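You operate a simulated robot arm through the tools that you are given. There is no shell and no other tool.

You are at the controls of a simulated robot arm. One attempt, no reset.

## Task
Shut the cold water off and let the pressure out into the jug.
Fine: jug under the test tap; run it until it stops, then shut it; spill nothing. Set down upright: jug.
Where things are to end (x, y in the base frame): jug within 0.025 m of [0.54, 0.16].
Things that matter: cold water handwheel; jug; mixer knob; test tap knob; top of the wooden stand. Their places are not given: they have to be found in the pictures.

The check looks at the end state, three seconds after you hand in, the way a careful person would. Anything else that was tipped, shoved, dropped, spilled or broken makes it a failure.

## Robot
A 6-joint arm with a two-finger parallel gripper, fixed in place. Base frame: the origin is on the floor under the middle of its stand, x ahead of it, y to its left, z up. Readings come in m, rad, newtons and seconds.
With the tool pointing down near the work surface it reaches from about 0.2 to 0.66 m from the base axis. Its first joint turns from -1.152 to 1.152 rad. Payload 2.9 kg.
The TCP is the grasp point between the finger pads, 0.03 m short of the fingertips. In the tool frame z runs along the fingers and y along their closing line. Largest opening 0.11 m; finger width 0.02, thickness 0.01; the body of the gripper, 0.048 by 0.112 m, starts 0.055 m behind the TCP.
Orientation is told as [roll, pitch, yaw] about the base's x, y, z axes, in that order, counted from this pose: with the fingers straight down and closing along the base's y, the tool's x points along the base's -x, its y along +y and its z along -z.

## Interface
- The arm moves only by the tool drive_tool. Its argument "series" is a list of rows, each a list of 7 numbers: the shift along the tool's x, y, z in m, then the turn, a rotation vector about the tool's x, y, z in rad, then the finger opening in m, from 0 to 0.11. In form: [[dx, dy, dz, ax, ay, az, hand], ...]. A call has 1 to 20 rows; each row shifts and turns the commanded pose from where the row before left it, along the tool's axes as they then stand. A row lasts 0.2 s, in which the tool goes at most 0.05 m and 0.15 rad; a call with a longer step from one row to the next is refused whole, and so is a gripper value outside its range. A pose out of reach is approached as far as the arm can. The call stops where the force on the tool passes 40 N (or 10 N more than at its start, if that is more) or the arm is blocked; 0.2 s more then pass. Each finger travels about 0.108 m/s and halts on what it meets, pressing with about 33 N; the grip force reading is that of the motor and also rises with nothing between the fingers. The clock runs only during rows and for 0.2 s after the last one: add rows that do not move to give the fingers time. The reply holds the time, the measured pose of the TCP, the force on the tool along the base axes, the opening and the grip force, in the units named above and with some noise, with the torque about the TCP (base axes, N m) and any sound that the robot's microphone picked up, and new pictures: "show" is both (left out), scene, wrist or none.
- Cameras (640 x 400 px; columns grow to the right, rows downward): "scene" is fixed at [0.0852, 0.4338, 1.3972]; the picture's right is [-0.72, -0.69, 0.00], its down [-0.32, 0.33, -0.89] and it looks along [0.62, -0.64, -0.46] (base axes); focal length 214 px, centre (320, 200). "wrist" rides on the gripper at [0.072, 0.017, -0.103] in the tool frame; the picture's right is [-0.23, 0.97, 0.00], its down [-0.76, -0.18, -0.62] and it looks along [-0.61, -0.14, 0.78] (tool axes); focal length 222 px, centre (320, 200).
- probe_pixels(camera, pixels): for up to 12 pixels [column, row] of the newest picture of that camera ("zoom" is the newest enlarged one), the place [x, y, z] in the base frame of the surface seen there, good to about 0.002 m. No time passes.
- inspect(camera, box): a new picture of the part [left, top, right, bottom] of that camera's present view, enlarged. No time passes.
- close_job(): hands the job in; it is judged then, once.

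Open the gripper and draw the arm clear of the work before you hand the job in, unless the task says otherwise.

The tools are called after ">>>" as name(argument=value, ...) on one line, values as JSON. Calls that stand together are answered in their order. drive_tool: Moves the arm, as the interface text tells. Its arguments: {"type":"object","properties":{"series":{"type":"array","items":{"type":"array","items":{"type":"number"}}},"show":{"type":"string","enum":["both","scene","wrist","none"]}},"required":["series"]} The other tools are called the same way: probe_pixels (camera, pixels) gives the place of the surface under pixels of a picture; inspect (camera, box) takes an enlarged picture of a part of a camera's view; close_job () hands the job in.

At the start:

```text
clock: 0.0
position: [0.3604, 0.1429, 1.2793]
tool_rot: [0.001, 0.001, -0.001]
ft_force: [0.3, 0.4, 0.3]
ft_torque: [-0.01, 0.0, 0.02]
gripper_width: 0.1101
gripper_force: 0.2
```

scene: 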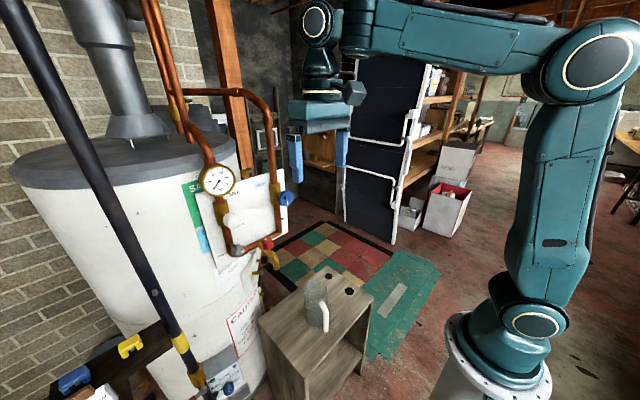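
wrist: 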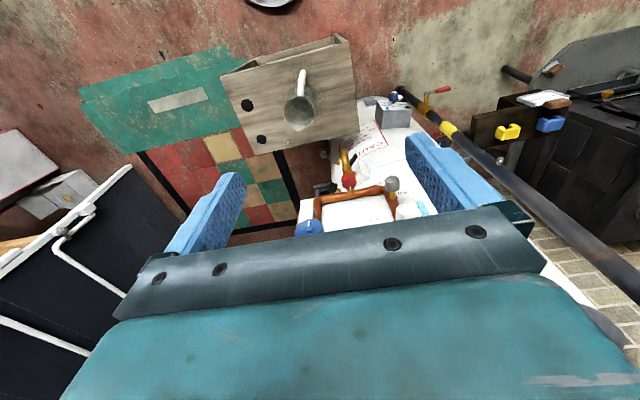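

The scene shows a heater with copper pipes, a blue handwheel near (286,198), a gauge at (217,180), a red knob near (267,243) and a jug on the wooden stand near (316,300). I'll enlarge these areas.

>>> inspect(camera="scene", box=[180, 140, 340, 290])

>>> inspect(camera="scene", box=[230, 220, 390, 380])

>>> inspect(camera="wrist", box=[220, 60, 460, 240])

```text
2.67 times, centred on (260, 215) of scene
```

zoom: 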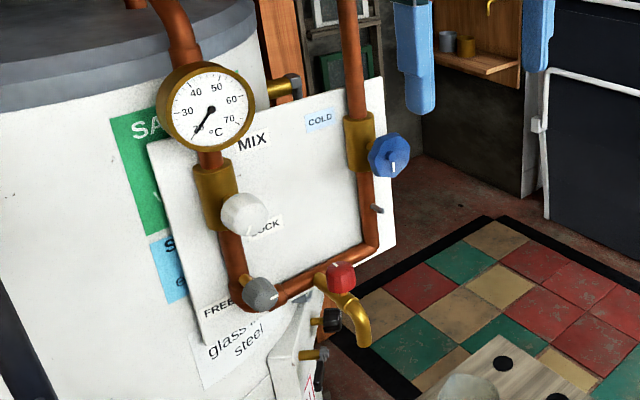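

```text
2.50 times, centred on (310, 300) of scene
```

zoom: 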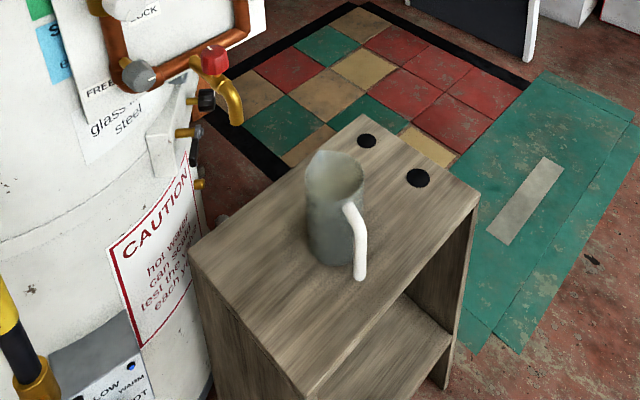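

```text
2.22 times, centred on (340, 150) of wrist
```

zoom: 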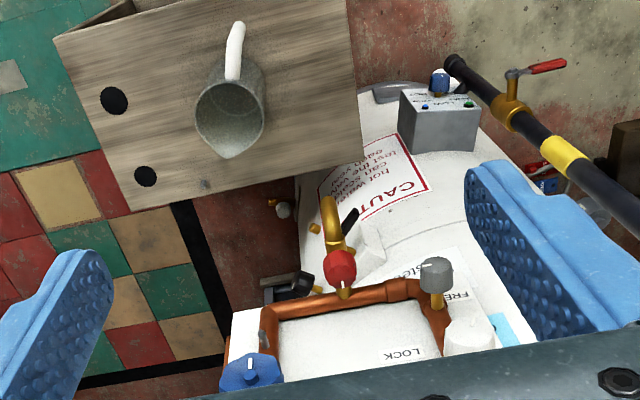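

The panel has a blue wheel (COLD), a white knob, a grey knob and a red tap knob. I'll enlarge each and read the labels.

>>> inspect(camera="scene", box=[200, 190, 280, 240])

>>> inspect(camera="scene", box=[210, 230, 290, 280])

>>> inspect(camera="scene", box=[240, 170, 320, 220])

>>> probe_pixels(camera="scene", pixels=[[287, 198], [280, 198], [231, 220], [238, 250], [268, 243], [276, 268], [219, 180], [275, 185], [316, 285], [325, 325], [326, 300], [310, 318]])

```text
8.00 times, centred on (240, 215) of scene
```

zoom: 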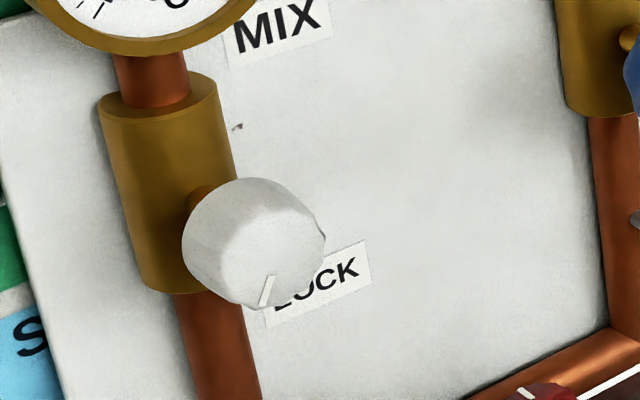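

```text
8.00 times, centred on (250, 255) of scene
```

zoom: 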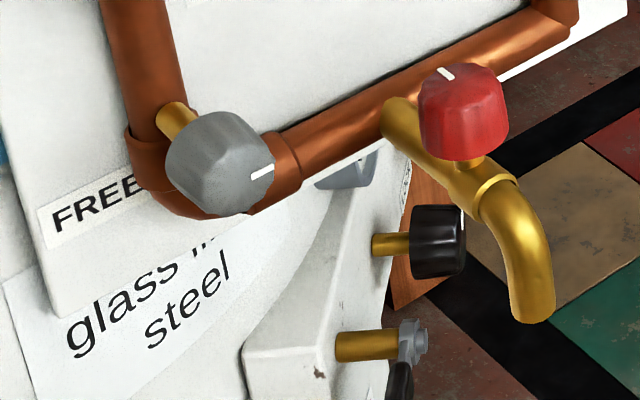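

```text
8.00 times, centred on (280, 195) of scene
```

zoom: 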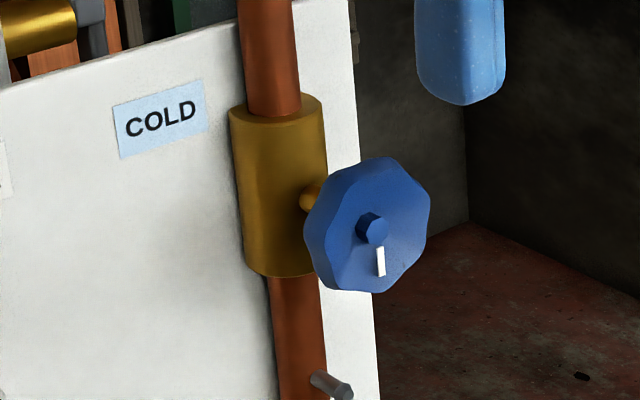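

```text
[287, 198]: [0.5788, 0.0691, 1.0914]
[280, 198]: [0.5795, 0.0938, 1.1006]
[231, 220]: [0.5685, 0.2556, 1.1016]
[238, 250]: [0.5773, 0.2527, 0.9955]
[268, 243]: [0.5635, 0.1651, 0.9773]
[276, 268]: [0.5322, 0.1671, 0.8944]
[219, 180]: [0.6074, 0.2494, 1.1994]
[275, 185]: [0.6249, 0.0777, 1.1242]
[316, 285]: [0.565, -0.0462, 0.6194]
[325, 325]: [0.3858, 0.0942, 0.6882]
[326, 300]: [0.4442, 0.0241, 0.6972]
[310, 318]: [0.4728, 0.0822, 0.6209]
```

The newest zoom shows the COLD wheel with its white mark pointing down and a small grey pin below it at (330,385). I'll probe the wheel rim, hub, valve body, pin and panel for geometry.

>>> probe_pixels(camera="zoom", pixels=[[370, 230], [388, 175], [320, 215], [425, 220], [360, 280], [385, 285], [380, 262], [280, 120], [260, 200], [340, 390], [160, 120], [270, 60]])

>>> probe_pixels(camera="scene", pixels=[[264, 238], [268, 240], [273, 243], [265, 248], [269, 252], [279, 262], [276, 270], [258, 240], [252, 250], [242, 252], [264, 255], [263, 272]])

>>> probe_pixels(camera="scene", pixels=[[305, 278], [320, 268], [372, 295], [365, 305], [300, 350], [265, 320], [310, 374], [335, 275], [351, 291], [320, 305], [305, 340], [280, 310]])

```text
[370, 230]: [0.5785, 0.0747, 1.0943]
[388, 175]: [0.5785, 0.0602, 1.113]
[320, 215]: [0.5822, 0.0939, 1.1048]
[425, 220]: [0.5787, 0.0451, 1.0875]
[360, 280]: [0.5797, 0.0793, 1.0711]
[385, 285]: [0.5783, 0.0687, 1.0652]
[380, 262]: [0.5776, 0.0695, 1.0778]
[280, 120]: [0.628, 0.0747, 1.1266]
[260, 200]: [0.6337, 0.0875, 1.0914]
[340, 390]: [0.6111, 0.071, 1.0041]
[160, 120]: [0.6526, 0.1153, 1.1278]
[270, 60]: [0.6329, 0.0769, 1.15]
```

```text
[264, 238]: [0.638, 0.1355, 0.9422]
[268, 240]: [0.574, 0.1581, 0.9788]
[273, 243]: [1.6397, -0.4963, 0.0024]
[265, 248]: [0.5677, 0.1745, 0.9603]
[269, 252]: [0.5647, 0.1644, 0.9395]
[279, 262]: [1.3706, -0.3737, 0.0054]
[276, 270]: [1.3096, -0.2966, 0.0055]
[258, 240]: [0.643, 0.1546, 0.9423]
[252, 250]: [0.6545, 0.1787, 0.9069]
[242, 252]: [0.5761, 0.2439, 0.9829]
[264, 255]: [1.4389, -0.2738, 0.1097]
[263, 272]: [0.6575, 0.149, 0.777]
```

```text
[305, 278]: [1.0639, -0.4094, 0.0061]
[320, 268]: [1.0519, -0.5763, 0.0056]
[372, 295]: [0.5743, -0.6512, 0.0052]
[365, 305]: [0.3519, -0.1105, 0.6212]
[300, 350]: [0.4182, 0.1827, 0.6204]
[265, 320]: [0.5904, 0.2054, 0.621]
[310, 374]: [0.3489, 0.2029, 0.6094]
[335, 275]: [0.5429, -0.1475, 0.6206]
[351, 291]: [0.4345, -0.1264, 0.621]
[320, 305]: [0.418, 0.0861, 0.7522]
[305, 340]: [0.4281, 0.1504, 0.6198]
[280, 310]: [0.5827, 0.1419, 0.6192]
```

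The geometry so far: blue wheel centre about (0.579, 0.07, 1.09) with its axis along x, red knob about (0.57, 0.163, 0.96) with a vertical axis, spout tip near (0.532, 0.167, 0.89) and stand top at z = 0.62. I'll move forward a little and pitch the tool to point at the panel for a close look.

>>> drive_tool(series=[[-0.03, 0, 0, 0, 0, 0, 0.11], [-0.03, 0, 0, 0, 0, 0, 0.11], [0, 0, 0, 0, -0.15, 0, 0.11], [0, 0, 0, 0, -0.15, 0, 0.11], [0, 0, 0, 0, -0.15, 0, 0.11], [0, 0, 0, 0, -0.15, 0, 0.11], [0, 0, 0, 0, -0.15, 0, 0.11], [0, 0, 0, 0, -0.15, 0, 0.11], [0, 0, 0, 0, -0.15, 0, 0.11], [0, 0, 0, 0, -0.15, 0, 0.11], [0, 0, 0, 0, -0.15, 0, 0.11], [0, 0, 0, 0, -0.15, 0, 0.11], [0, 0, 0, 0, -0.0708, 0, 0.11]])

```text
clock: 2.8
position: [0.4986, 0.1814, 1.4283]
tool_rot: [0.0, -0.885, -0.001]
ft_force: [-0.4, -0.5, 0.0]
ft_torque: [-0.03, 0.03, -0.01]
gripper_width: 0.1099
gripper_force: 0.1
out of reach, approached as far as the arm can: row 4, 5, 6, 7, 8, 9, 10, 11, 12, 13
```

scene: 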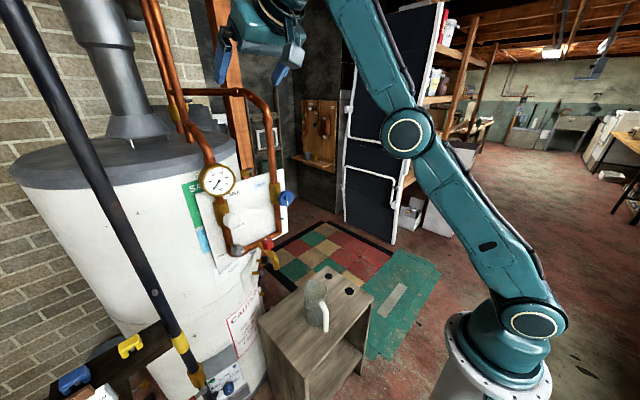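
wrist: 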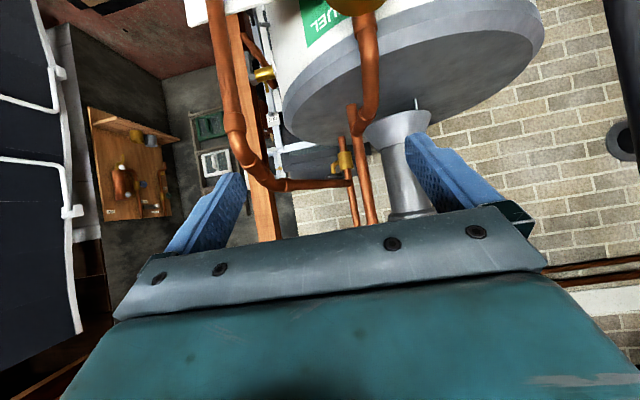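

The arm could not hold that position while pitching: it drifted to (0.499, 0.181, 1.428) with pitch -0.885. I'll probe the arm itself in the scene picture (elbow at (407,132), shoulder at (528,320)) to learn its geometry.

>>> probe_pixels(camera="scene", pixels=[[407, 132], [528, 321], [500, 365], [345, 20], [375, 70], [460, 220], [520, 300], [270, 30], [245, 15], [300, 2], [222, 60], [290, 60]])

>>> inspect(camera="scene", box=[190, 0, 350, 100])

```text
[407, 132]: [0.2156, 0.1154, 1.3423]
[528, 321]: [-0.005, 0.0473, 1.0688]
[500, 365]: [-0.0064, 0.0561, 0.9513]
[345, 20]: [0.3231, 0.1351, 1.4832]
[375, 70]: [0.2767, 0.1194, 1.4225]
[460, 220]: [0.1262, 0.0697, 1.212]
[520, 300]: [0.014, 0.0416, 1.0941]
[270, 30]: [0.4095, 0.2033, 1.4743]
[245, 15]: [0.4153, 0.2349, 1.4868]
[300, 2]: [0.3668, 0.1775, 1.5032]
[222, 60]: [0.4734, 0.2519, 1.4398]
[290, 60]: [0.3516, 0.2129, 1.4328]
```

```text
4.00 times, centred on (270, 50) of scene
```

zoom: 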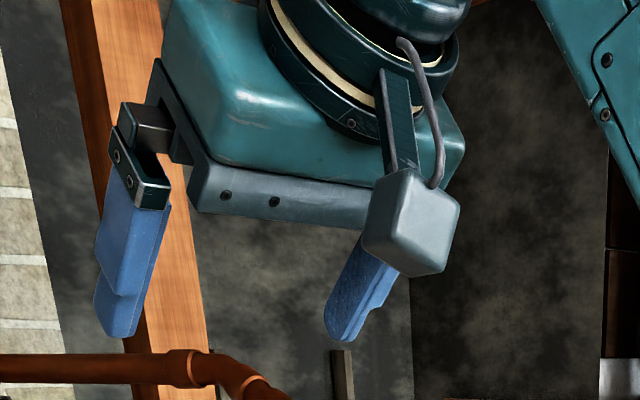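

The upper arm and forearm are now almost in a straight line with the tool bent about 90° to the forearm, which suggests a wrist limit. I'll look more closely at the wrist and check the pose with a zero move.

>>> inspect(camera="scene", box=[240, 0, 340, 60])

>>> drive_tool(series=[[0, 0, 0, 0, 0, 0, 0.11]], show="none")

```text
6.40 times, centred on (290, 30) of scene
```

zoom: 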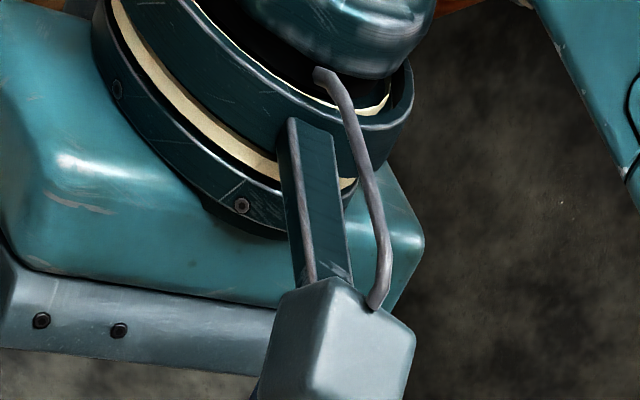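

```text
clock: 3.2
position: [0.4989, 0.1816, 1.4284]
tool_rot: [-0.003, -0.886, 0.0]
ft_force: [0.0, 1.4, -0.1]
ft_torque: [0.04, 0.0, -0.01]
gripper_width: 0.1102
gripper_force: 0.0
```

The commanded pose re-syncs to the actual one. I'll move down and back with the present orientation to leave the stretched posture and see whether the arm follows.

>>> drive_tool(series=[[0.0405, -0.012, 0.0073, 0, 0, 0, 0.11], [0.0405, -0.012, 0.0073, 0, 0, 0, 0.11], [0.0405, -0.012, 0.0073, 0, 0, 0, 0.11], [0.0405, -0.012, 0.0073, 0, 0, 0, 0.11], [0.0405, -0.012, 0.0073, 0, 0, 0, 0.11]])

```text
clock: 4.4
position: [0.4991, 0.1829, 1.4289]
tool_rot: [-0.002, -0.887, 0.0]
ft_force: [0.7, 0.0, 0.0]
ft_torque: [0.0, -0.03, 0.0]
gripper_width: 0.1099
gripper_force: 0.0
out of reach, approached as far as the arm can: row 1, 2, 3, 4, 5
```

scene: 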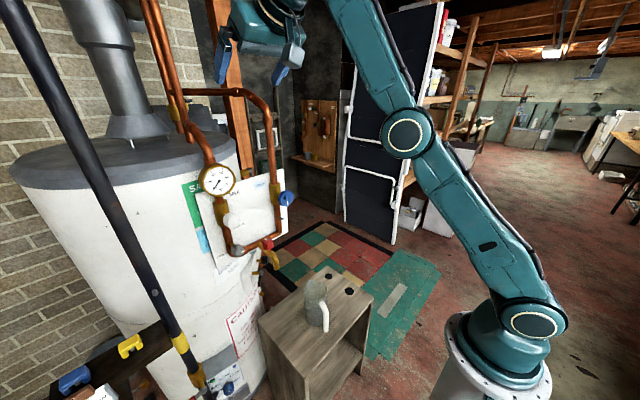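
wrist: 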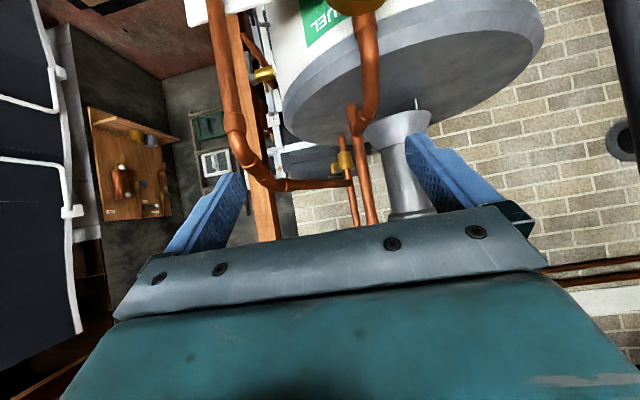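

The arm sits against joint limits here. I'll go back along the way it came, rotating the tool back towards vertical while moving down and in.

>>> drive_tool(series=[[0.0331, -0.008, 0.0066, 0, 0.15, 0, 0.11], [0.0317, -0.008, 0.0115, 0, 0.15, 0, 0.11], [0.0296, -0.008, 0.0161, 0, 0.15, 0, 0.11], [0.0269, -0.008, 0.0203, 0, 0.15, 0, 0.11], [0.0236, -0.008, 0.0241, 0, 0.136, 0, 0.11]])

```text
clock: 5.6
position: [0.4227, 0.1422, 1.2855]
tool_rot: [-0.001, -0.15, 0.0]
ft_force: [-0.1, 0.6, -0.5]
ft_torque: [0.01, 0.02, 0.02]
gripper_width: 0.1099
gripper_force: 0.1
out of reach, approached as far as the arm can: row 1
```

scene: 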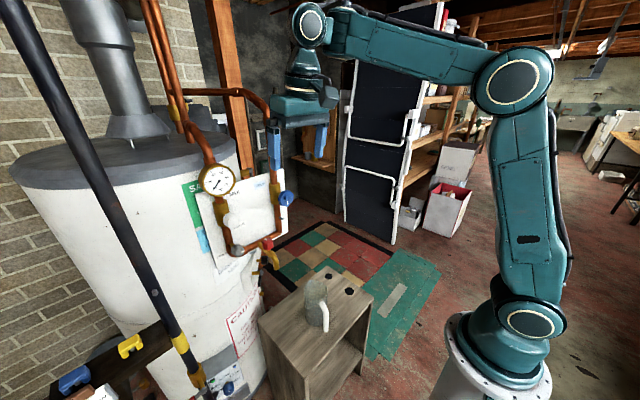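
wrist: 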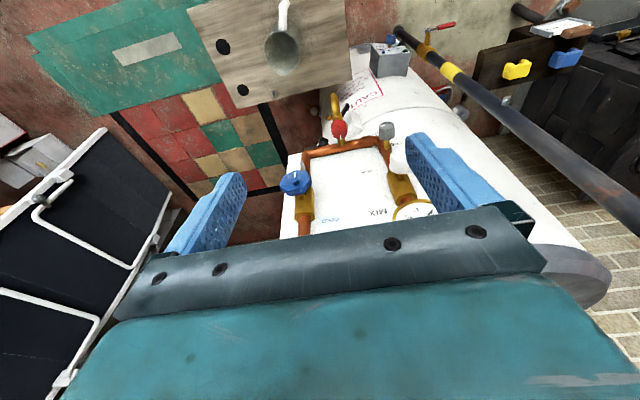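

The arm is back in a good posture. I'll probe shoulder (530,320), elbow (513,82) and wrist (312,22) to fix link lengths, and enlarge the wrist view of the panel.

>>> probe_pixels(camera="scene", pixels=[[530, 320], [513, 82], [312, 22], [440, 55], [380, 35], [520, 180], [306, 60], [306, 80], [325, 95], [480, 60], [340, 30], [300, 105]])

>>> inspect(camera="wrist", box=[260, 80, 440, 240])

>>> inspect(camera="scene", box=[260, 0, 420, 100])

```text
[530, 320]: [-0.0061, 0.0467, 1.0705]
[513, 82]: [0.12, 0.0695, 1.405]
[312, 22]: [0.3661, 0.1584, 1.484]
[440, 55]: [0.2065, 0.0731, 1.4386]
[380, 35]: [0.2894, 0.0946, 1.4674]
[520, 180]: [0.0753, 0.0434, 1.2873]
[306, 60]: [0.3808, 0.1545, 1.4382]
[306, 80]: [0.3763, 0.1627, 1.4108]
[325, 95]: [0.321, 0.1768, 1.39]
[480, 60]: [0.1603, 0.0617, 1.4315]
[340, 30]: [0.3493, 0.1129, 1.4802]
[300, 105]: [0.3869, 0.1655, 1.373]
```

```text
2.50 times, centred on (350, 160) of wrist
```

zoom: 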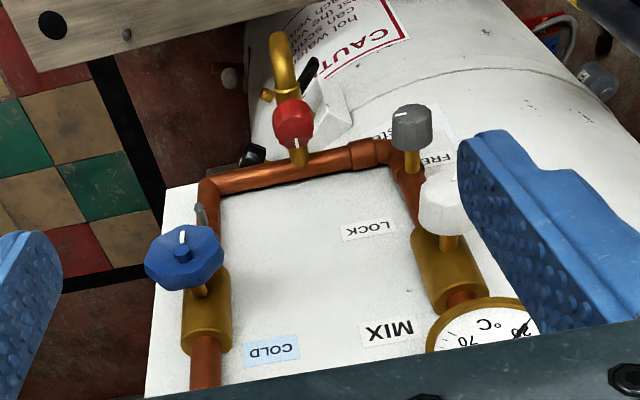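

```text
4.00 times, centred on (340, 50) of scene
```

zoom: 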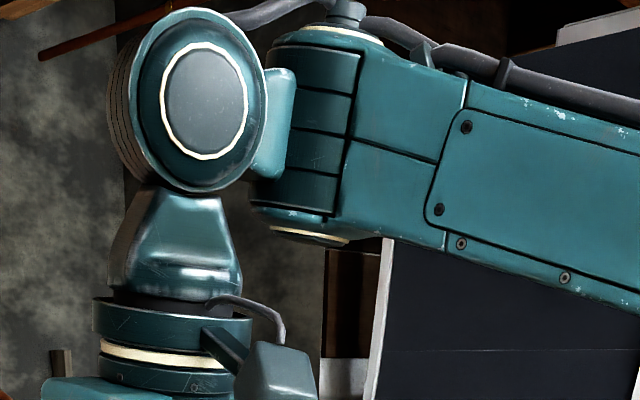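

The wrist is yaw–pitch–roll: when the tool is at 90° to the forearm it is singular, so I should pitch within the arm's own plane. I'll set the tool vertical again and go to y ≈ 0 before pitching.

>>> drive_tool(series=[[0, -0.0355, 0, 0, 0.15, 0, 0.11], [0, -0.0355, 0, 0, 0, 0, 0.11], [0, -0.0355, 0, 0, 0, 0, 0.11], [0, -0.0355, 0, 0, 0, 0, 0.11]], show="none")

>>> drive_tool(series=[[-0.0073, 0, 0.0118, 0, -0.15, 0, 0.11], [-0.0055, 0, 0.0128, 0, -0.15, 0, 0.11], [-0.0035, 0, 0.0134, 0, -0.15, 0, 0.11], [-0.0014, 0, 0.0138, 0, -0.15, 0, 0.11], [0.0006, 0, 0.0139, 0, -0.15, 0, 0.11], [0.0027, 0, 0.0136, 0, -0.15, 0, 0.11], [0.0047, 0, 0.0131, 0, -0.15, 0, 0.11], [0.0066, 0, 0.0122, 0, -0.15, 0, 0.11], [0.0084, 0, 0.0111, 0, -0.15, 0, 0.11], [0.0099, 0, 0.0097, 0, -0.15, 0, 0.11], [0.0113, 0, 0.0081, 0, -0.0708, 0, 0.11]])

```text
clock: 6.6
position: [0.4233, 0.0018, 1.2873]
tool_rot: [-0.001, 0.001, 0.0]
ft_force: [-0.6, 1.0, 0.5]
ft_torque: [-0.02, 0.01, 0.01]
gripper_width: 0.1098
gripper_force: 0.1
```

```text
clock: 9.0
position: [0.5053, -0.0001, 1.1547]
tool_rot: [-2.721, -1.57, 2.722]
ft_force: [0.8, 0.3, 0.5]
ft_torque: [0.01, 0.0, -0.02]
gripper_width: 0.11
gripper_force: 0.1
```

scene: 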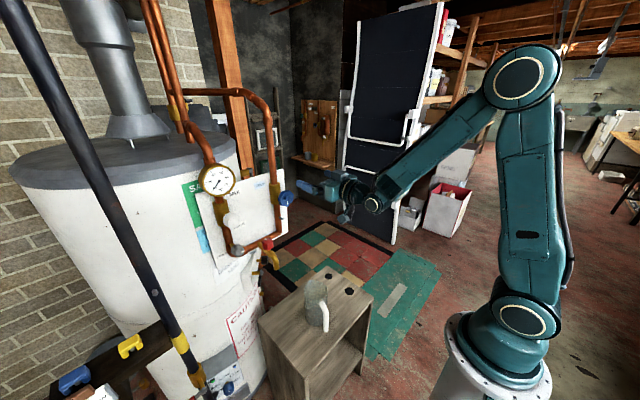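
wrist: 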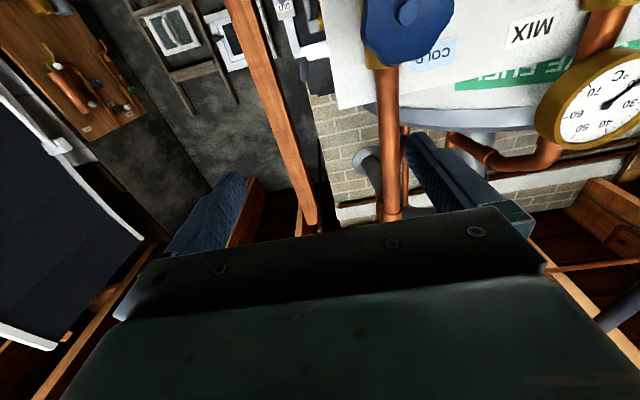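

The horizontal pose works at (0.505, 0, 1.155). The wrist picture shows the blue wheel at (407,20), too high in view; I'll lower the tool and shift left to look at the wheel and panel from the front.

>>> drive_tool(series=[[0.045, 0, 0, 0, 0, 0, 0.11], [0.045, 0, 0, 0, 0, 0, 0.11], [0.045, 0, -0.015, 0, 0, 0, 0.11], [0, 0.035, -0.01, 0, 0, 0, 0.11], [0, 0.035, 0, 0, 0, 0, 0.11]])

```text
clock: 10.2
position: [0.4809, 0.0719, 1.0211]
tool_rot: [-1.683, -1.568, 1.68]
ft_force: [-0.2, 0.8, -0.4]
ft_torque: [0.06, 0.02, -0.02]
gripper_width: 0.1099
gripper_force: 0.1
```

scene: 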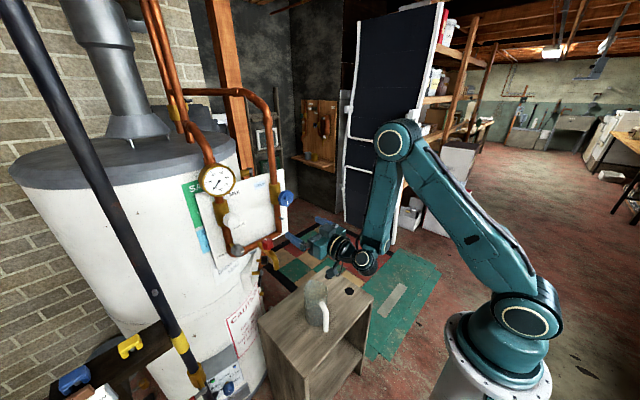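
wrist: 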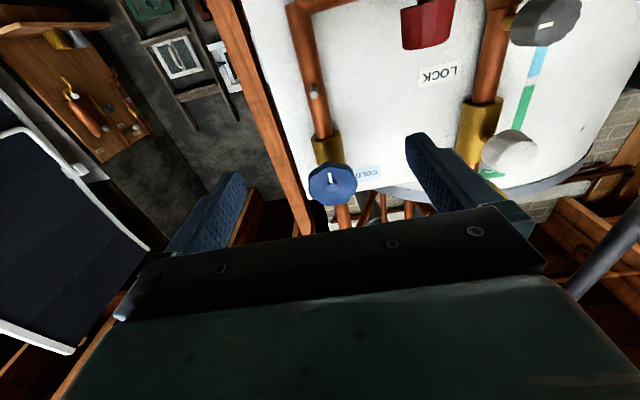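

The blue wheel is now seen at (332,182) in the wrist picture. I'll enlarge it and the rest of the panel.

>>> inspect(camera="wrist", box=[280, 130, 400, 220])

>>> inspect(camera="wrist", box=[380, 0, 600, 180])

>>> probe_pixels(camera="wrist", pixels=[[332, 183], [312, 183], [353, 183], [332, 166], [332, 199], [328, 176], [329, 150], [317, 150], [340, 150], [313, 95], [513, 150], [545, 22]])

```text
4.44 times, centred on (340, 175) of wrist
```

zoom: 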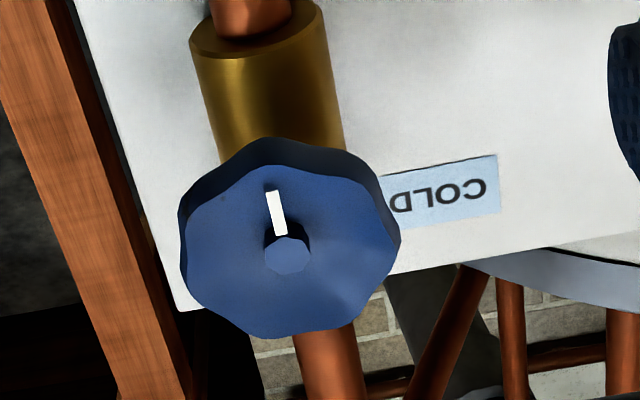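

```text
2.22 times, centred on (490, 90) of wrist
```

zoom: 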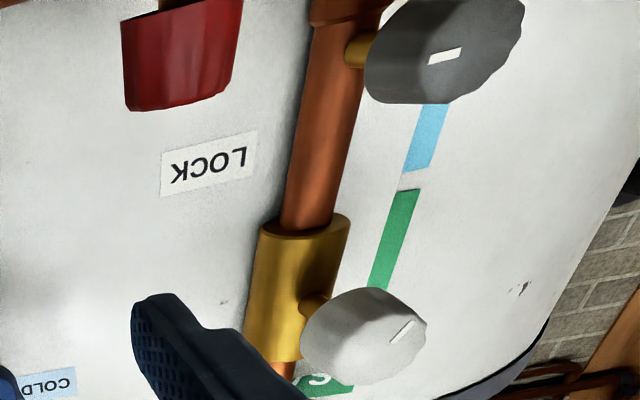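

```text
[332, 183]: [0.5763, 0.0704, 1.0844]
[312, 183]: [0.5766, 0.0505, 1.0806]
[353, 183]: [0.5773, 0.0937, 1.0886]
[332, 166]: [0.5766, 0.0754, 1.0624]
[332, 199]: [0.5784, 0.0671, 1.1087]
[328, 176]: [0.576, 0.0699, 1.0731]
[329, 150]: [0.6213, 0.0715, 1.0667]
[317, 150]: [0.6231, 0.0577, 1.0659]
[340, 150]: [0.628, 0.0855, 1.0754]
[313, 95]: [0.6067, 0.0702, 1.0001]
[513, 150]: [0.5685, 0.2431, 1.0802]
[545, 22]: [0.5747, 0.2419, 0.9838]
```

The wheel is centred about (0.577, 0.0705, 1.090), radius about 0.026, mark pointing down; its valve body starts at x = 0.621. I'll raise the tool to the wheel axis, pre-rotate counterclockwise by 1.5 rad to leave room for the clockwise turn, then advance with open fingers so the tips stop at x ≈ 0.60.

>>> drive_tool(series=[[-0.035, -0.001, 0, 0, 0, 0, 0.11], [-0.0335, 0, 0, 0, 0, 0, 0.11], [0, 0, 0, 0, 0, -0.15, 0.11], [0, 0, 0, 0, 0, -0.15, 0.11], [0, 0, 0, 0, 0, -0.15, 0.11], [0, 0, 0, 0, 0, -0.15, 0.11], [0, 0, 0, 0, 0, -0.15, 0.11], [0, 0, 0, 0, 0, -0.15, 0.11], [0, 0, 0, 0, 0, -0.15, 0.11], [0, 0, 0, 0, 0, -0.15, 0.11], [0, 0, 0, 0, 0, -0.15, 0.11], [0, 0, 0, 0, 0, -0.15, 0.11]])

```text
clock: 12.8
position: [0.4718, 0.0659, 1.0802]
tool_rot: [-1.574, -0.068, 1.571]
ft_force: [-0.1, -0.2, 0.3]
ft_torque: [0.02, -0.01, 0.0]
gripper_width: 0.1099
gripper_force: 0.0
out of reach, approached as far as the arm can: row 2
```

scene: 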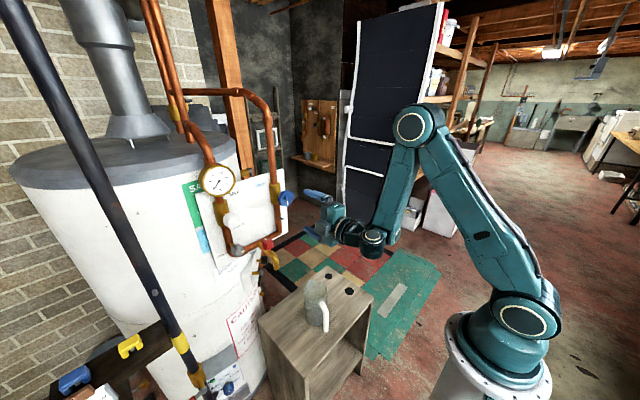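
wrist: 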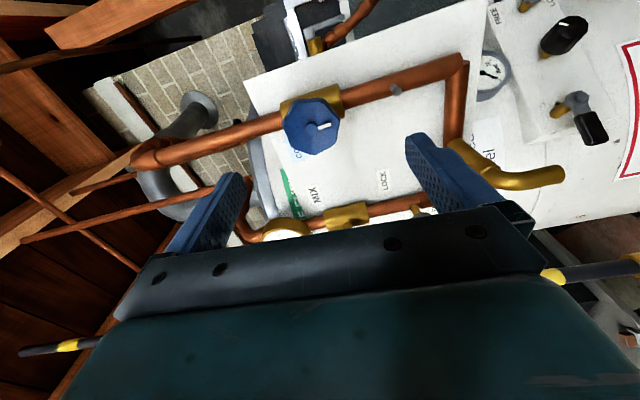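

The tool is rolled with its camera on the right side, at (0.472, 0.066, 1.080). I'll check the wheel position again from this view, then align and advance partway.

>>> inspect(camera="wrist", box=[240, 70, 440, 195])

>>> probe_pixels(camera="wrist", pixels=[[312, 127], [290, 127], [336, 125], [312, 104], [312, 150], [323, 127], [345, 90], [396, 90], [460, 95], [560, 178], [490, 75], [480, 165]])

>>> drive_tool(series=[[-0.0053, -0.0095, 0.02, 0, 0, 0, 0.11], [0, 0, 0.02, 0, 0, 0, 0.11]])

```text
3.20 times, centred on (340, 132) of wrist
```

zoom: 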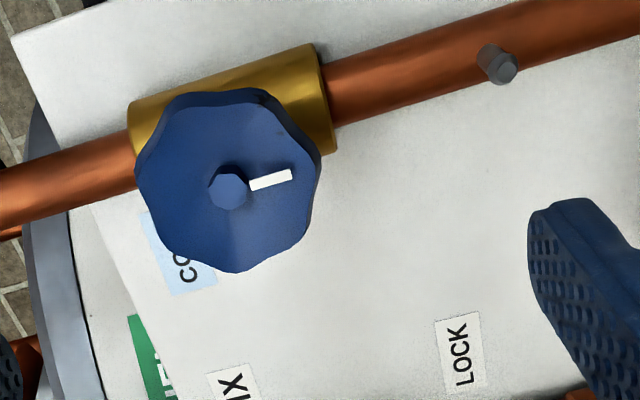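

```text
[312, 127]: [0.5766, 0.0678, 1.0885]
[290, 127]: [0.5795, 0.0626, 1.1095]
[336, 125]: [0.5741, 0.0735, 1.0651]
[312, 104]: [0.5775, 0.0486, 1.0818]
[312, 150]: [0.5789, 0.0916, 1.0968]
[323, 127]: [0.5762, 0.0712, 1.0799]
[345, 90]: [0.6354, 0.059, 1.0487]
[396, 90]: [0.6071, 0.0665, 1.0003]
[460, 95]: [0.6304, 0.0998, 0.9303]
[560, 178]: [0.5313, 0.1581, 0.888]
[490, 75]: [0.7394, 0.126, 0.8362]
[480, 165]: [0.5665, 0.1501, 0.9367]
```

```text
clock: 13.4
position: [0.486, 0.0643, 1.0664]
tool_rot: [-1.574, -0.071, 1.57]
ft_force: [0.2, -0.3, 0.9]
ft_torque: [0.0, 0.02, -0.05]
gripper_width: 0.1099
gripper_force: 0.0
out of reach, approached as far as the arm can: row 1, 2
```

scene: 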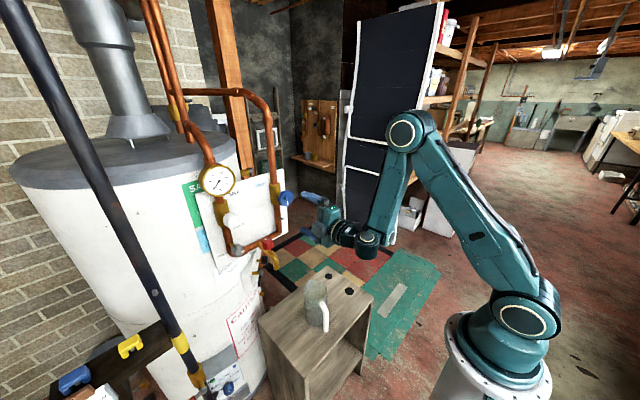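
wrist: 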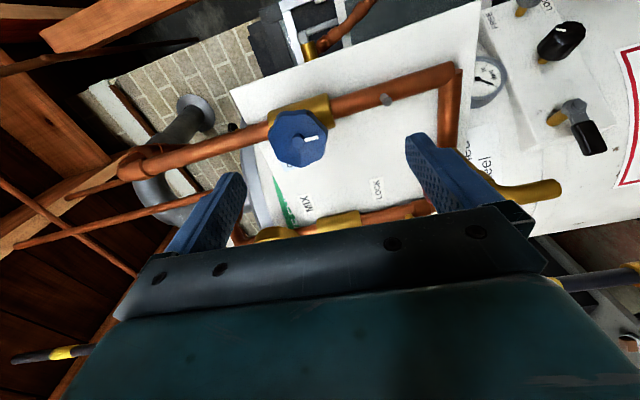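

The reach problem here is the other wrist singularity (forearm almost straight down, tool horizontal but off the arm plane). I'll go back to y ≈ 0 and higher, extend outwards to x ≈ 0.53 there, and then shift sideways to the wheel.

>>> drive_tool(series=[[0.022, -0.015, 0.0, 0, 0, 0, 0.11], [0.022, -0.015, 0.005, 0, 0, 0, 0.11], [0.022, -0.015, 0.01, 0, 0, 0, 0.11], [0, -0.015, 0.01, 0, 0, 0, 0.11]])

```text
clock: 14.4
position: [0.4817, 0.0142, 1.0808]
tool_rot: [-1.567, -0.067, 1.605]
ft_force: [0.2, -0.3, -0.5]
ft_torque: [0.0, 0.02, 0.0]
gripper_width: 0.1102
gripper_force: 0.1
out of reach, approached as far as the arm can: row 1, 2, 3, 4
```

scene: 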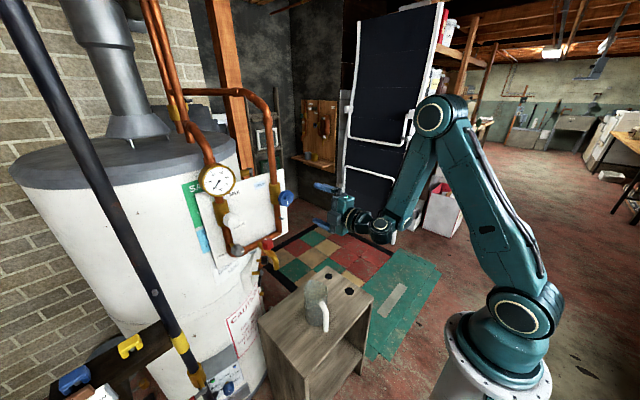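
wrist: 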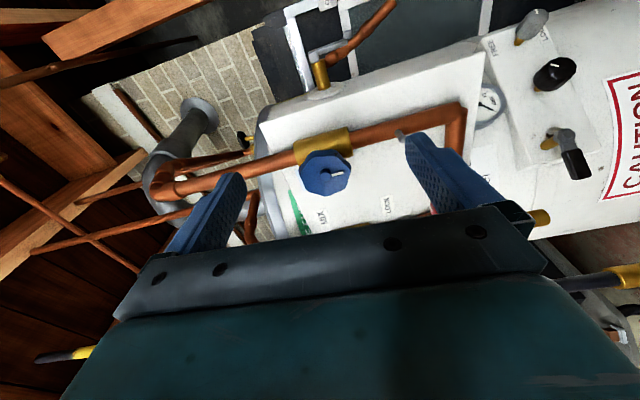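

The tool is now aligned with the arm plane (yaw 0.03 at y = 0.014). I'll try a small move up and forward from here.

>>> drive_tool(series=[[0, -0.02, 0.0, 0, 0, 0, 0.11], [0, -0.02, 0.01, 0, 0, 0, 0.11], [0, 0, 0.02, 0, 0, 0, 0.11]], show="scene")

```text
clock: 15.2
position: [0.4818, 0.0099, 1.0812]
tool_rot: [-1.572, -0.072, 1.57]
ft_force: [0.0, -0.2, 0.7]
ft_torque: [0.03, -0.02, 0.01]
gripper_width: 0.1099
gripper_force: 0.1
out of reach, approached as far as the arm can: row 1, 2, 3
```

scene: 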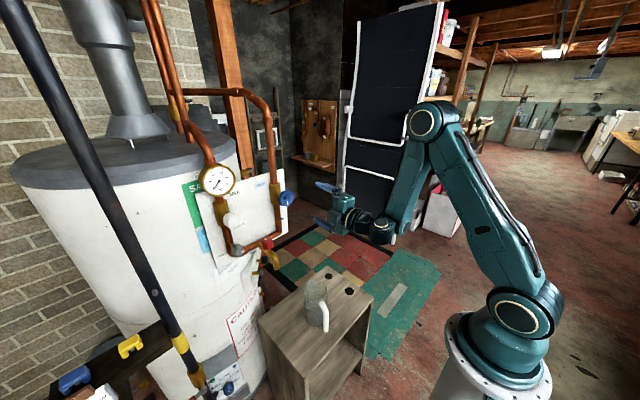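

Even aligned it cannot rise, so the roll of -1.5 rad seems to be past the last joint's range and only attainable at this singular pose. I'll roll back by +1.5, then rise and extend at y ≈ 0, and test the roll range there.

>>> drive_tool(series=[[0, 0, 0, 0, 0, 0.15, 0.11], [0, 0, 0, 0, 0, 0.15, 0.11], [0, 0, 0, 0, 0, 0.15, 0.11], [0, 0, 0, 0, 0, 0.15, 0.11], [0, 0, 0, 0, 0, 0.15, 0.11], [0, 0, 0, 0, 0, 0.15, 0.11], [0, 0, 0, 0, 0, 0.15, 0.11], [0, 0, 0, 0, 0, 0.15, 0.11], [0, 0, 0, 0, 0, 0.15, 0.11], [0, 0, 0, 0, 0, 0.15, 0.11]], show="none")

>>> drive_tool(series=[[-0.025, 0, 0.01, 0, 0, 0, 0.11], [-0.025, 0, 0.015, 0, 0, 0, 0.11], [0, -0.01, 0.02, 0, 0, 0, 0.11]], show="scene")

```text
clock: 17.4
position: [0.4802, 0.0114, 1.0819]
tool_rot: [1.894, -1.57, -1.893]
ft_force: [0.3, -0.7, -0.9]
ft_torque: [0.01, 0.0, 0.02]
gripper_width: 0.1101
gripper_force: 0.0
```

```text
clock: 18.2
position: [0.4808, 0.0151, 1.0784]
tool_rot: [-0.682, -1.564, 0.717]
ft_force: [0.3, 0.4, -0.4]
ft_torque: [0.05, -0.02, 0.02]
gripper_width: 0.11
gripper_force: 0.1
out of reach, approached as far as the arm can: row 1, 2, 3
```

scene: 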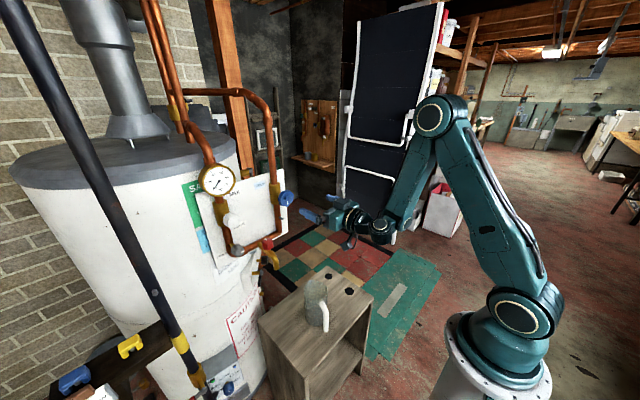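

The arm is stuck in a wrong wrist branch. I'll look at the wrist posture closely in the scene picture.

>>> inspect(camera="scene", box=[290, 170, 450, 270])

>>> probe_pixels(camera="scene", pixels=[[435, 117], [382, 228], [415, 180], [400, 205], [350, 220], [365, 222], [390, 225], [335, 215], [520, 310], [349, 240], [410, 190], [425, 150]])

```text
4.00 times, centred on (370, 220) of scene
```

zoom: 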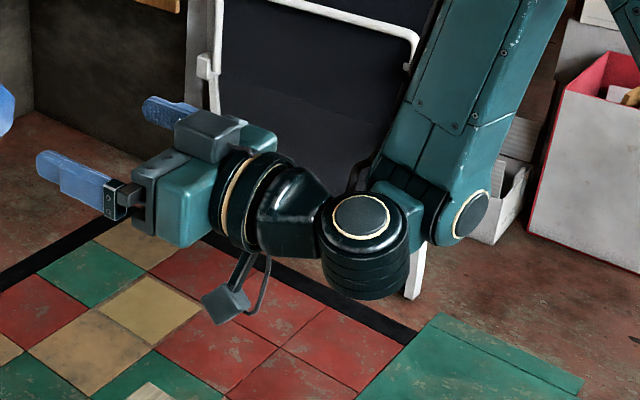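

```text
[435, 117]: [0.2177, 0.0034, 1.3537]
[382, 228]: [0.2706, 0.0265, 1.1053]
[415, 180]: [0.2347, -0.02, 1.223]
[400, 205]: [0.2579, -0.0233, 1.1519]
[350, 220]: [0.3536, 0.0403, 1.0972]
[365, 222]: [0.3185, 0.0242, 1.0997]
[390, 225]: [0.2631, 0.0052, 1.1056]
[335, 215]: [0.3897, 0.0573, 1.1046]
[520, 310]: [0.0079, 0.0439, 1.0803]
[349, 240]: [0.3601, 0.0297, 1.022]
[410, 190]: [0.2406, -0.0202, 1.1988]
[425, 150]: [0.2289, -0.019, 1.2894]
```

The pitch joint's cap now faces up, so joint 4 has swung 90° (wrist offset towards +y). I'll free it with a conical motion: first yaw the tool to +y, then swing it about the base x axis so the tool leans downwards, which brings joint 4 back to zero.

>>> drive_tool(series=[[0, 0, 0, -0.15, 0, 0, 0.11], [0, 0, 0, -0.15, 0, 0, 0.11], [0, 0, 0, -0.15, 0, 0, 0.11], [0, 0, 0, -0.05, 0, 0, 0.11]], show="scene")

```text
clock: 19.2
position: [0.4947, -0.0023, 1.0905]
tool_rot: [-1.596, -1.569, 2.096]
ft_force: [0.4, 0.5, 0.3]
ft_torque: [-0.02, 0.0, 0.0]
gripper_width: 0.1102
gripper_force: 0.0
```

scene: 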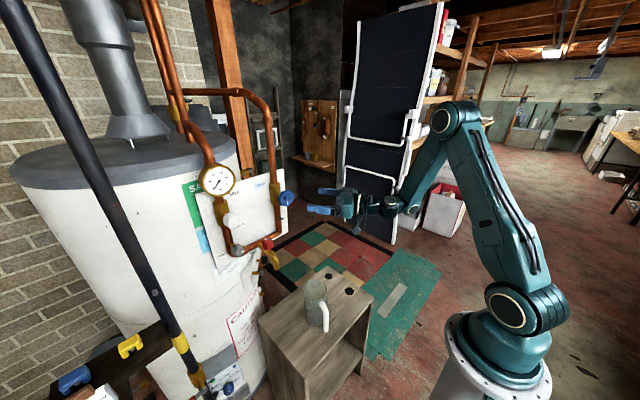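

Yaw of 0.5 reached without complaint. Now the conical swing about base x by -90°.

>>> drive_tool(series=[[0, 0, 0, 0, 0.0719, -0.1316, 0.11], [0, 0, 0, 0, 0.0719, -0.1316, 0.11], [0, 0, 0, 0, 0.0719, -0.1316, 0.11], [0, 0, 0, 0, 0.0719, -0.1316, 0.11], [0, 0, 0, 0, 0.0719, -0.1316, 0.11], [0, 0, 0, 0, 0.0719, -0.1316, 0.11], [0, 0, 0, 0, 0.0719, -0.1316, 0.11], [0, 0, 0, 0, 0.0719, -0.1316, 0.11], [0, 0, 0, 0, 0.0719, -0.1316, 0.11], [0, 0, 0, 0, 0.0719, -0.1316, 0.11], [0, 0, 0, 0, 0.0336, -0.0614, 0.11]])

>>> inspect(camera="scene", box=[290, 130, 450, 230])

```text
clock: 21.6
position: [0.4945, -0.0035, 1.0915]
tool_rot: [-1.071, 0.002, 1.569]
ft_force: [0.4, -0.2, 0.9]
ft_torque: [0.0, 0.03, -0.02]
gripper_width: 0.1098
gripper_force: 0.1
```

scene: 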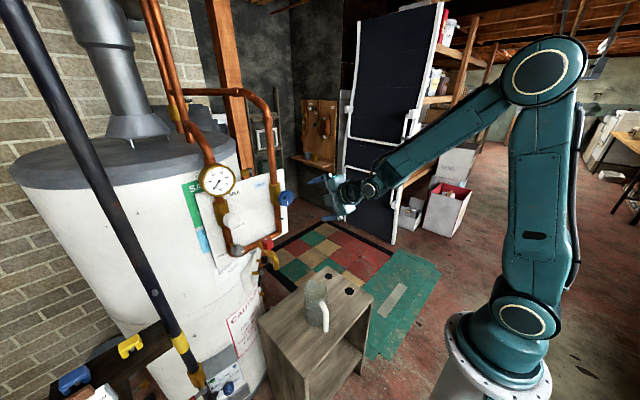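
wrist: 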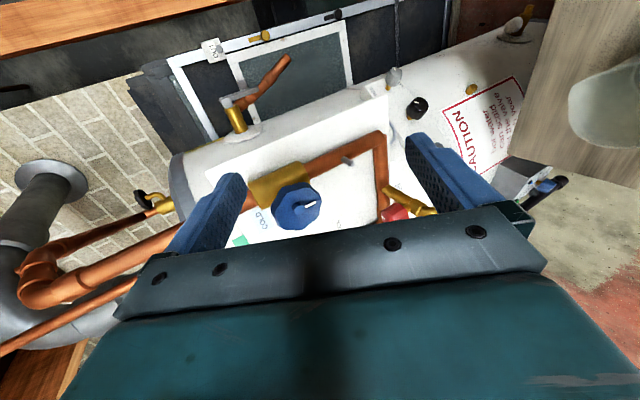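

```text
4.00 times, centred on (370, 180) of scene
```

zoom: 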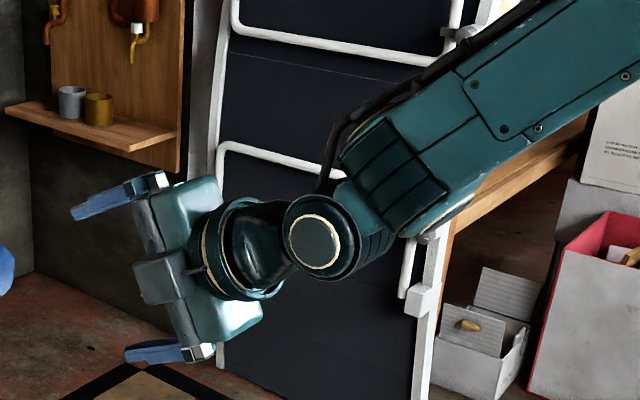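

Joint 4 is back near zero (pitch joint cap faces the camera again), with the tool 0.5 rad below horizontal at (0.4945, -0.0035, 1.0915), roll about -90°. I'll now pitch up to horizontal while extending to x ≈ 0.53.

>>> drive_tool(series=[[0, -0.0043, 0.0079, 0.15, 0, 0, 0.11], [0, -0.0031, 0.0085, 0.15, 0, 0, 0.11], [0, -0.0018, 0.0088, 0.15, 0, 0, 0.11], [0, -0.0004, 0.009, 0.05, 0, 0, 0.11]])

```text
clock: 22.6
position: [0.5297, -0.0025, 1.0892]
tool_rot: [-1.571, -0.001, 1.57]
ft_force: [0.8, -0.5, 0.0]
ft_torque: [-0.03, -0.02, 0.02]
gripper_width: 0.1099
gripper_force: 0.1
```

scene: 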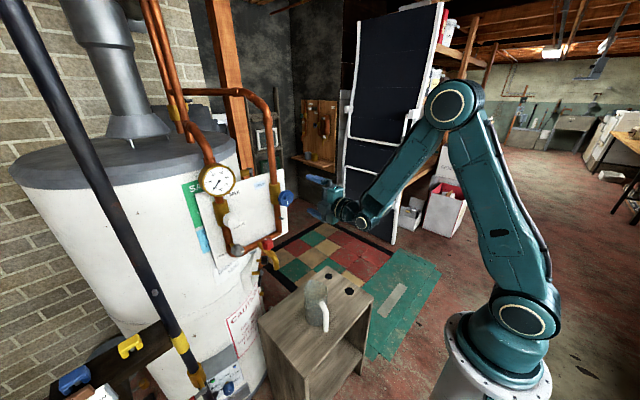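
wrist: 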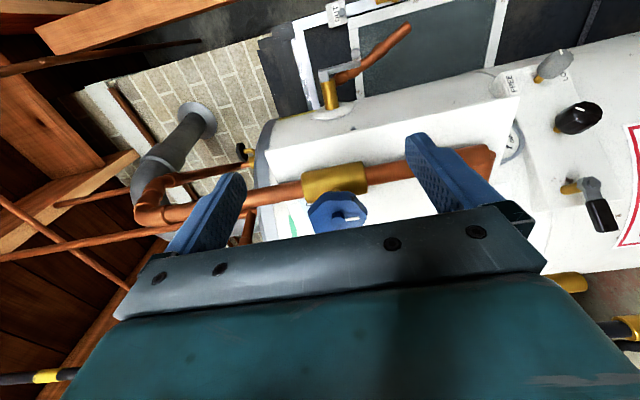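

Horizontal at (0.530, -0.003, 1.089) with a clean posture. Now I'll slide 0.073 to the left to line up with the wheel at y = 0.0705, tips still 1.7 cm short of it.

>>> drive_tool(series=[[-0.025, 0, 0, 0, 0, 0, 0.11], [-0.025, 0, 0, 0, 0, 0, 0.11], [-0.023, 0, 0, 0, 0, 0, 0.11]])

```text
clock: 23.4
position: [0.5296, 0.0716, 1.0913]
tool_rot: [-1.569, -0.002, 1.572]
ft_force: [0.0, 0.2, -0.7]
ft_torque: [0.0, 0.01, -0.01]
gripper_width: 0.1098
gripper_force: 0.1
```

scene: 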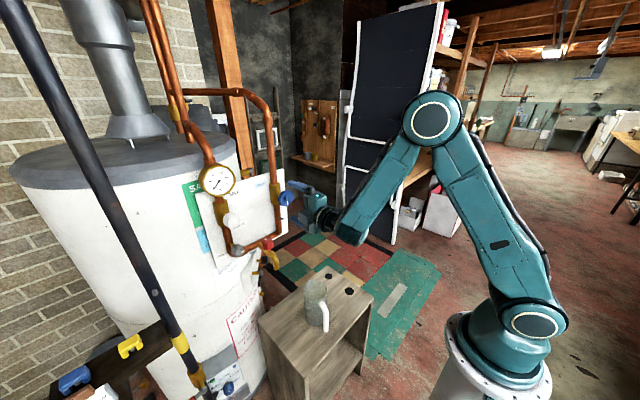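
wrist: 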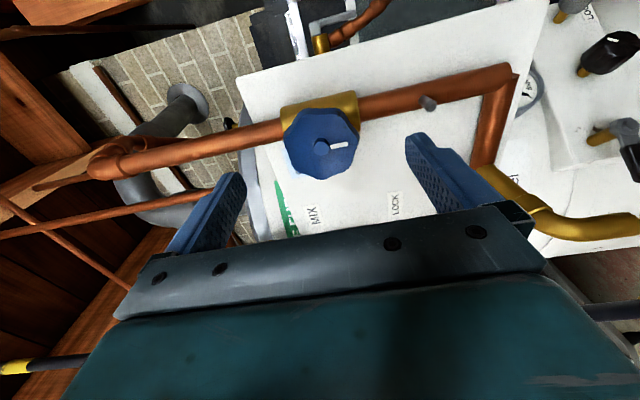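

Aligned at (0.530, 0.0716, 1.091). I'll probe the wheel rim once more from this closer view to centre exactly.

>>> inspect(camera="wrist", box=[270, 85, 400, 185])

>>> probe_pixels(camera="wrist", pixels=[[321, 146], [290, 146], [355, 146], [321, 112], [321, 177], [337, 145], [300, 122], [345, 122], [300, 170], [345, 168], [325, 96], [428, 103]])

```text
4.00 times, centred on (335, 135) of wrist
```

zoom: 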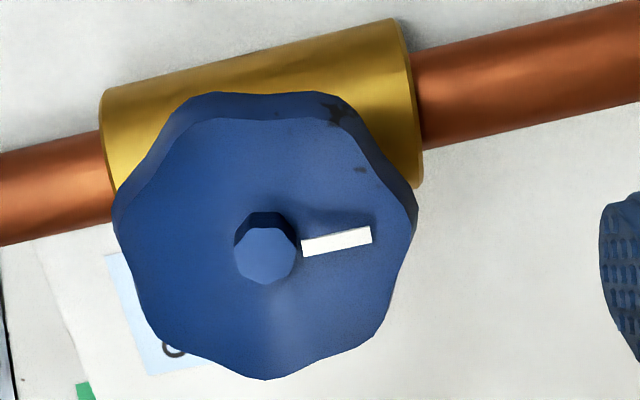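

```text
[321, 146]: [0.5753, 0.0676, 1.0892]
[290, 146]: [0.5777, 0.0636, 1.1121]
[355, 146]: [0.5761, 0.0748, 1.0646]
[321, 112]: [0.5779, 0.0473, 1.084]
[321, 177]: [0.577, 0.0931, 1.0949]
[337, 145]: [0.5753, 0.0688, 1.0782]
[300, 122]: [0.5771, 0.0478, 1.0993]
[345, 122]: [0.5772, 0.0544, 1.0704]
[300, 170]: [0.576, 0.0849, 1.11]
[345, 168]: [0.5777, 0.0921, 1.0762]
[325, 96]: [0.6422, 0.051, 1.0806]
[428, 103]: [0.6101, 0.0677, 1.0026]
```

Wheel centre is (0.0700, 1.089) with the rim from about x = 0.577 back. I'll advance 0.045 (tips to x ≈ 0.604) and check.

>>> drive_tool(series=[[0.001, 0.0015, 0.015, 0, 0, 0, 0.11], [0, 0, 0.015, 0, 0, 0, 0.11], [0, 0, 0.015, 0, 0, 0, 0.11]])

```text
clock: 24.2
position: [0.5759, 0.0696, 1.0881]
tool_rot: [-1.569, -0.001, 1.568]
ft_force: [0.3, 0.0, 0.6]
ft_torque: [0.01, 0.0, 0.02]
gripper_width: 0.11
gripper_force: 0.1
```

scene: 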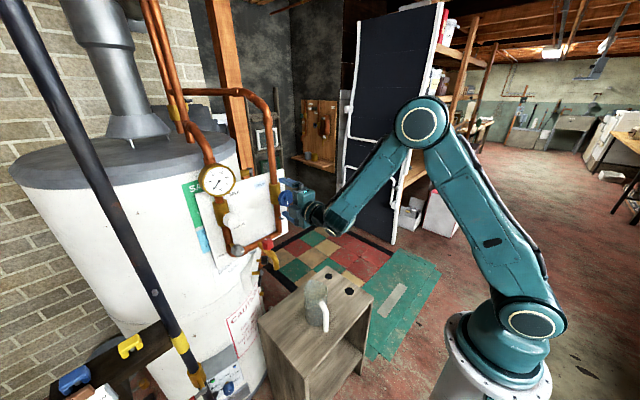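
wrist: 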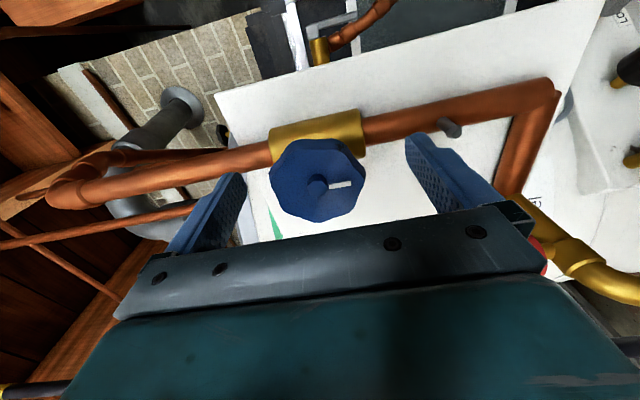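

The wheel sits between the two fingers (wheel 270–365, fingers at 235 and 415). I'll close the fingers on the rim.

>>> drive_tool(series=[[0, 0, 0, 0, 0, 0, 0.04], [0, 0, 0, 0, 0, 0, 0.04], [0, 0, 0, 0, 0, 0, 0.04], [0, 0, 0, 0, 0, 0, 0.04]], show="wrist")

```text
clock: 25.2
position: [0.5759, 0.0696, 1.0908]
tool_rot: [-1.574, 0.0, 1.569]
ft_force: [3.7, -2.3, 12.1]
ft_torque: [-0.03, 0.04, 0.25]
gripper_width: 0.0544
gripper_force: 44.8
```

wrist: 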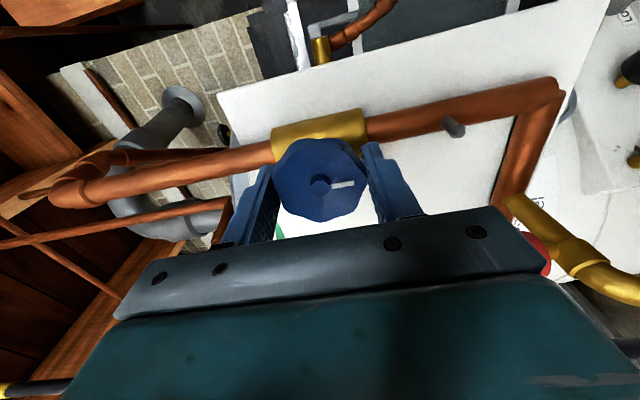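

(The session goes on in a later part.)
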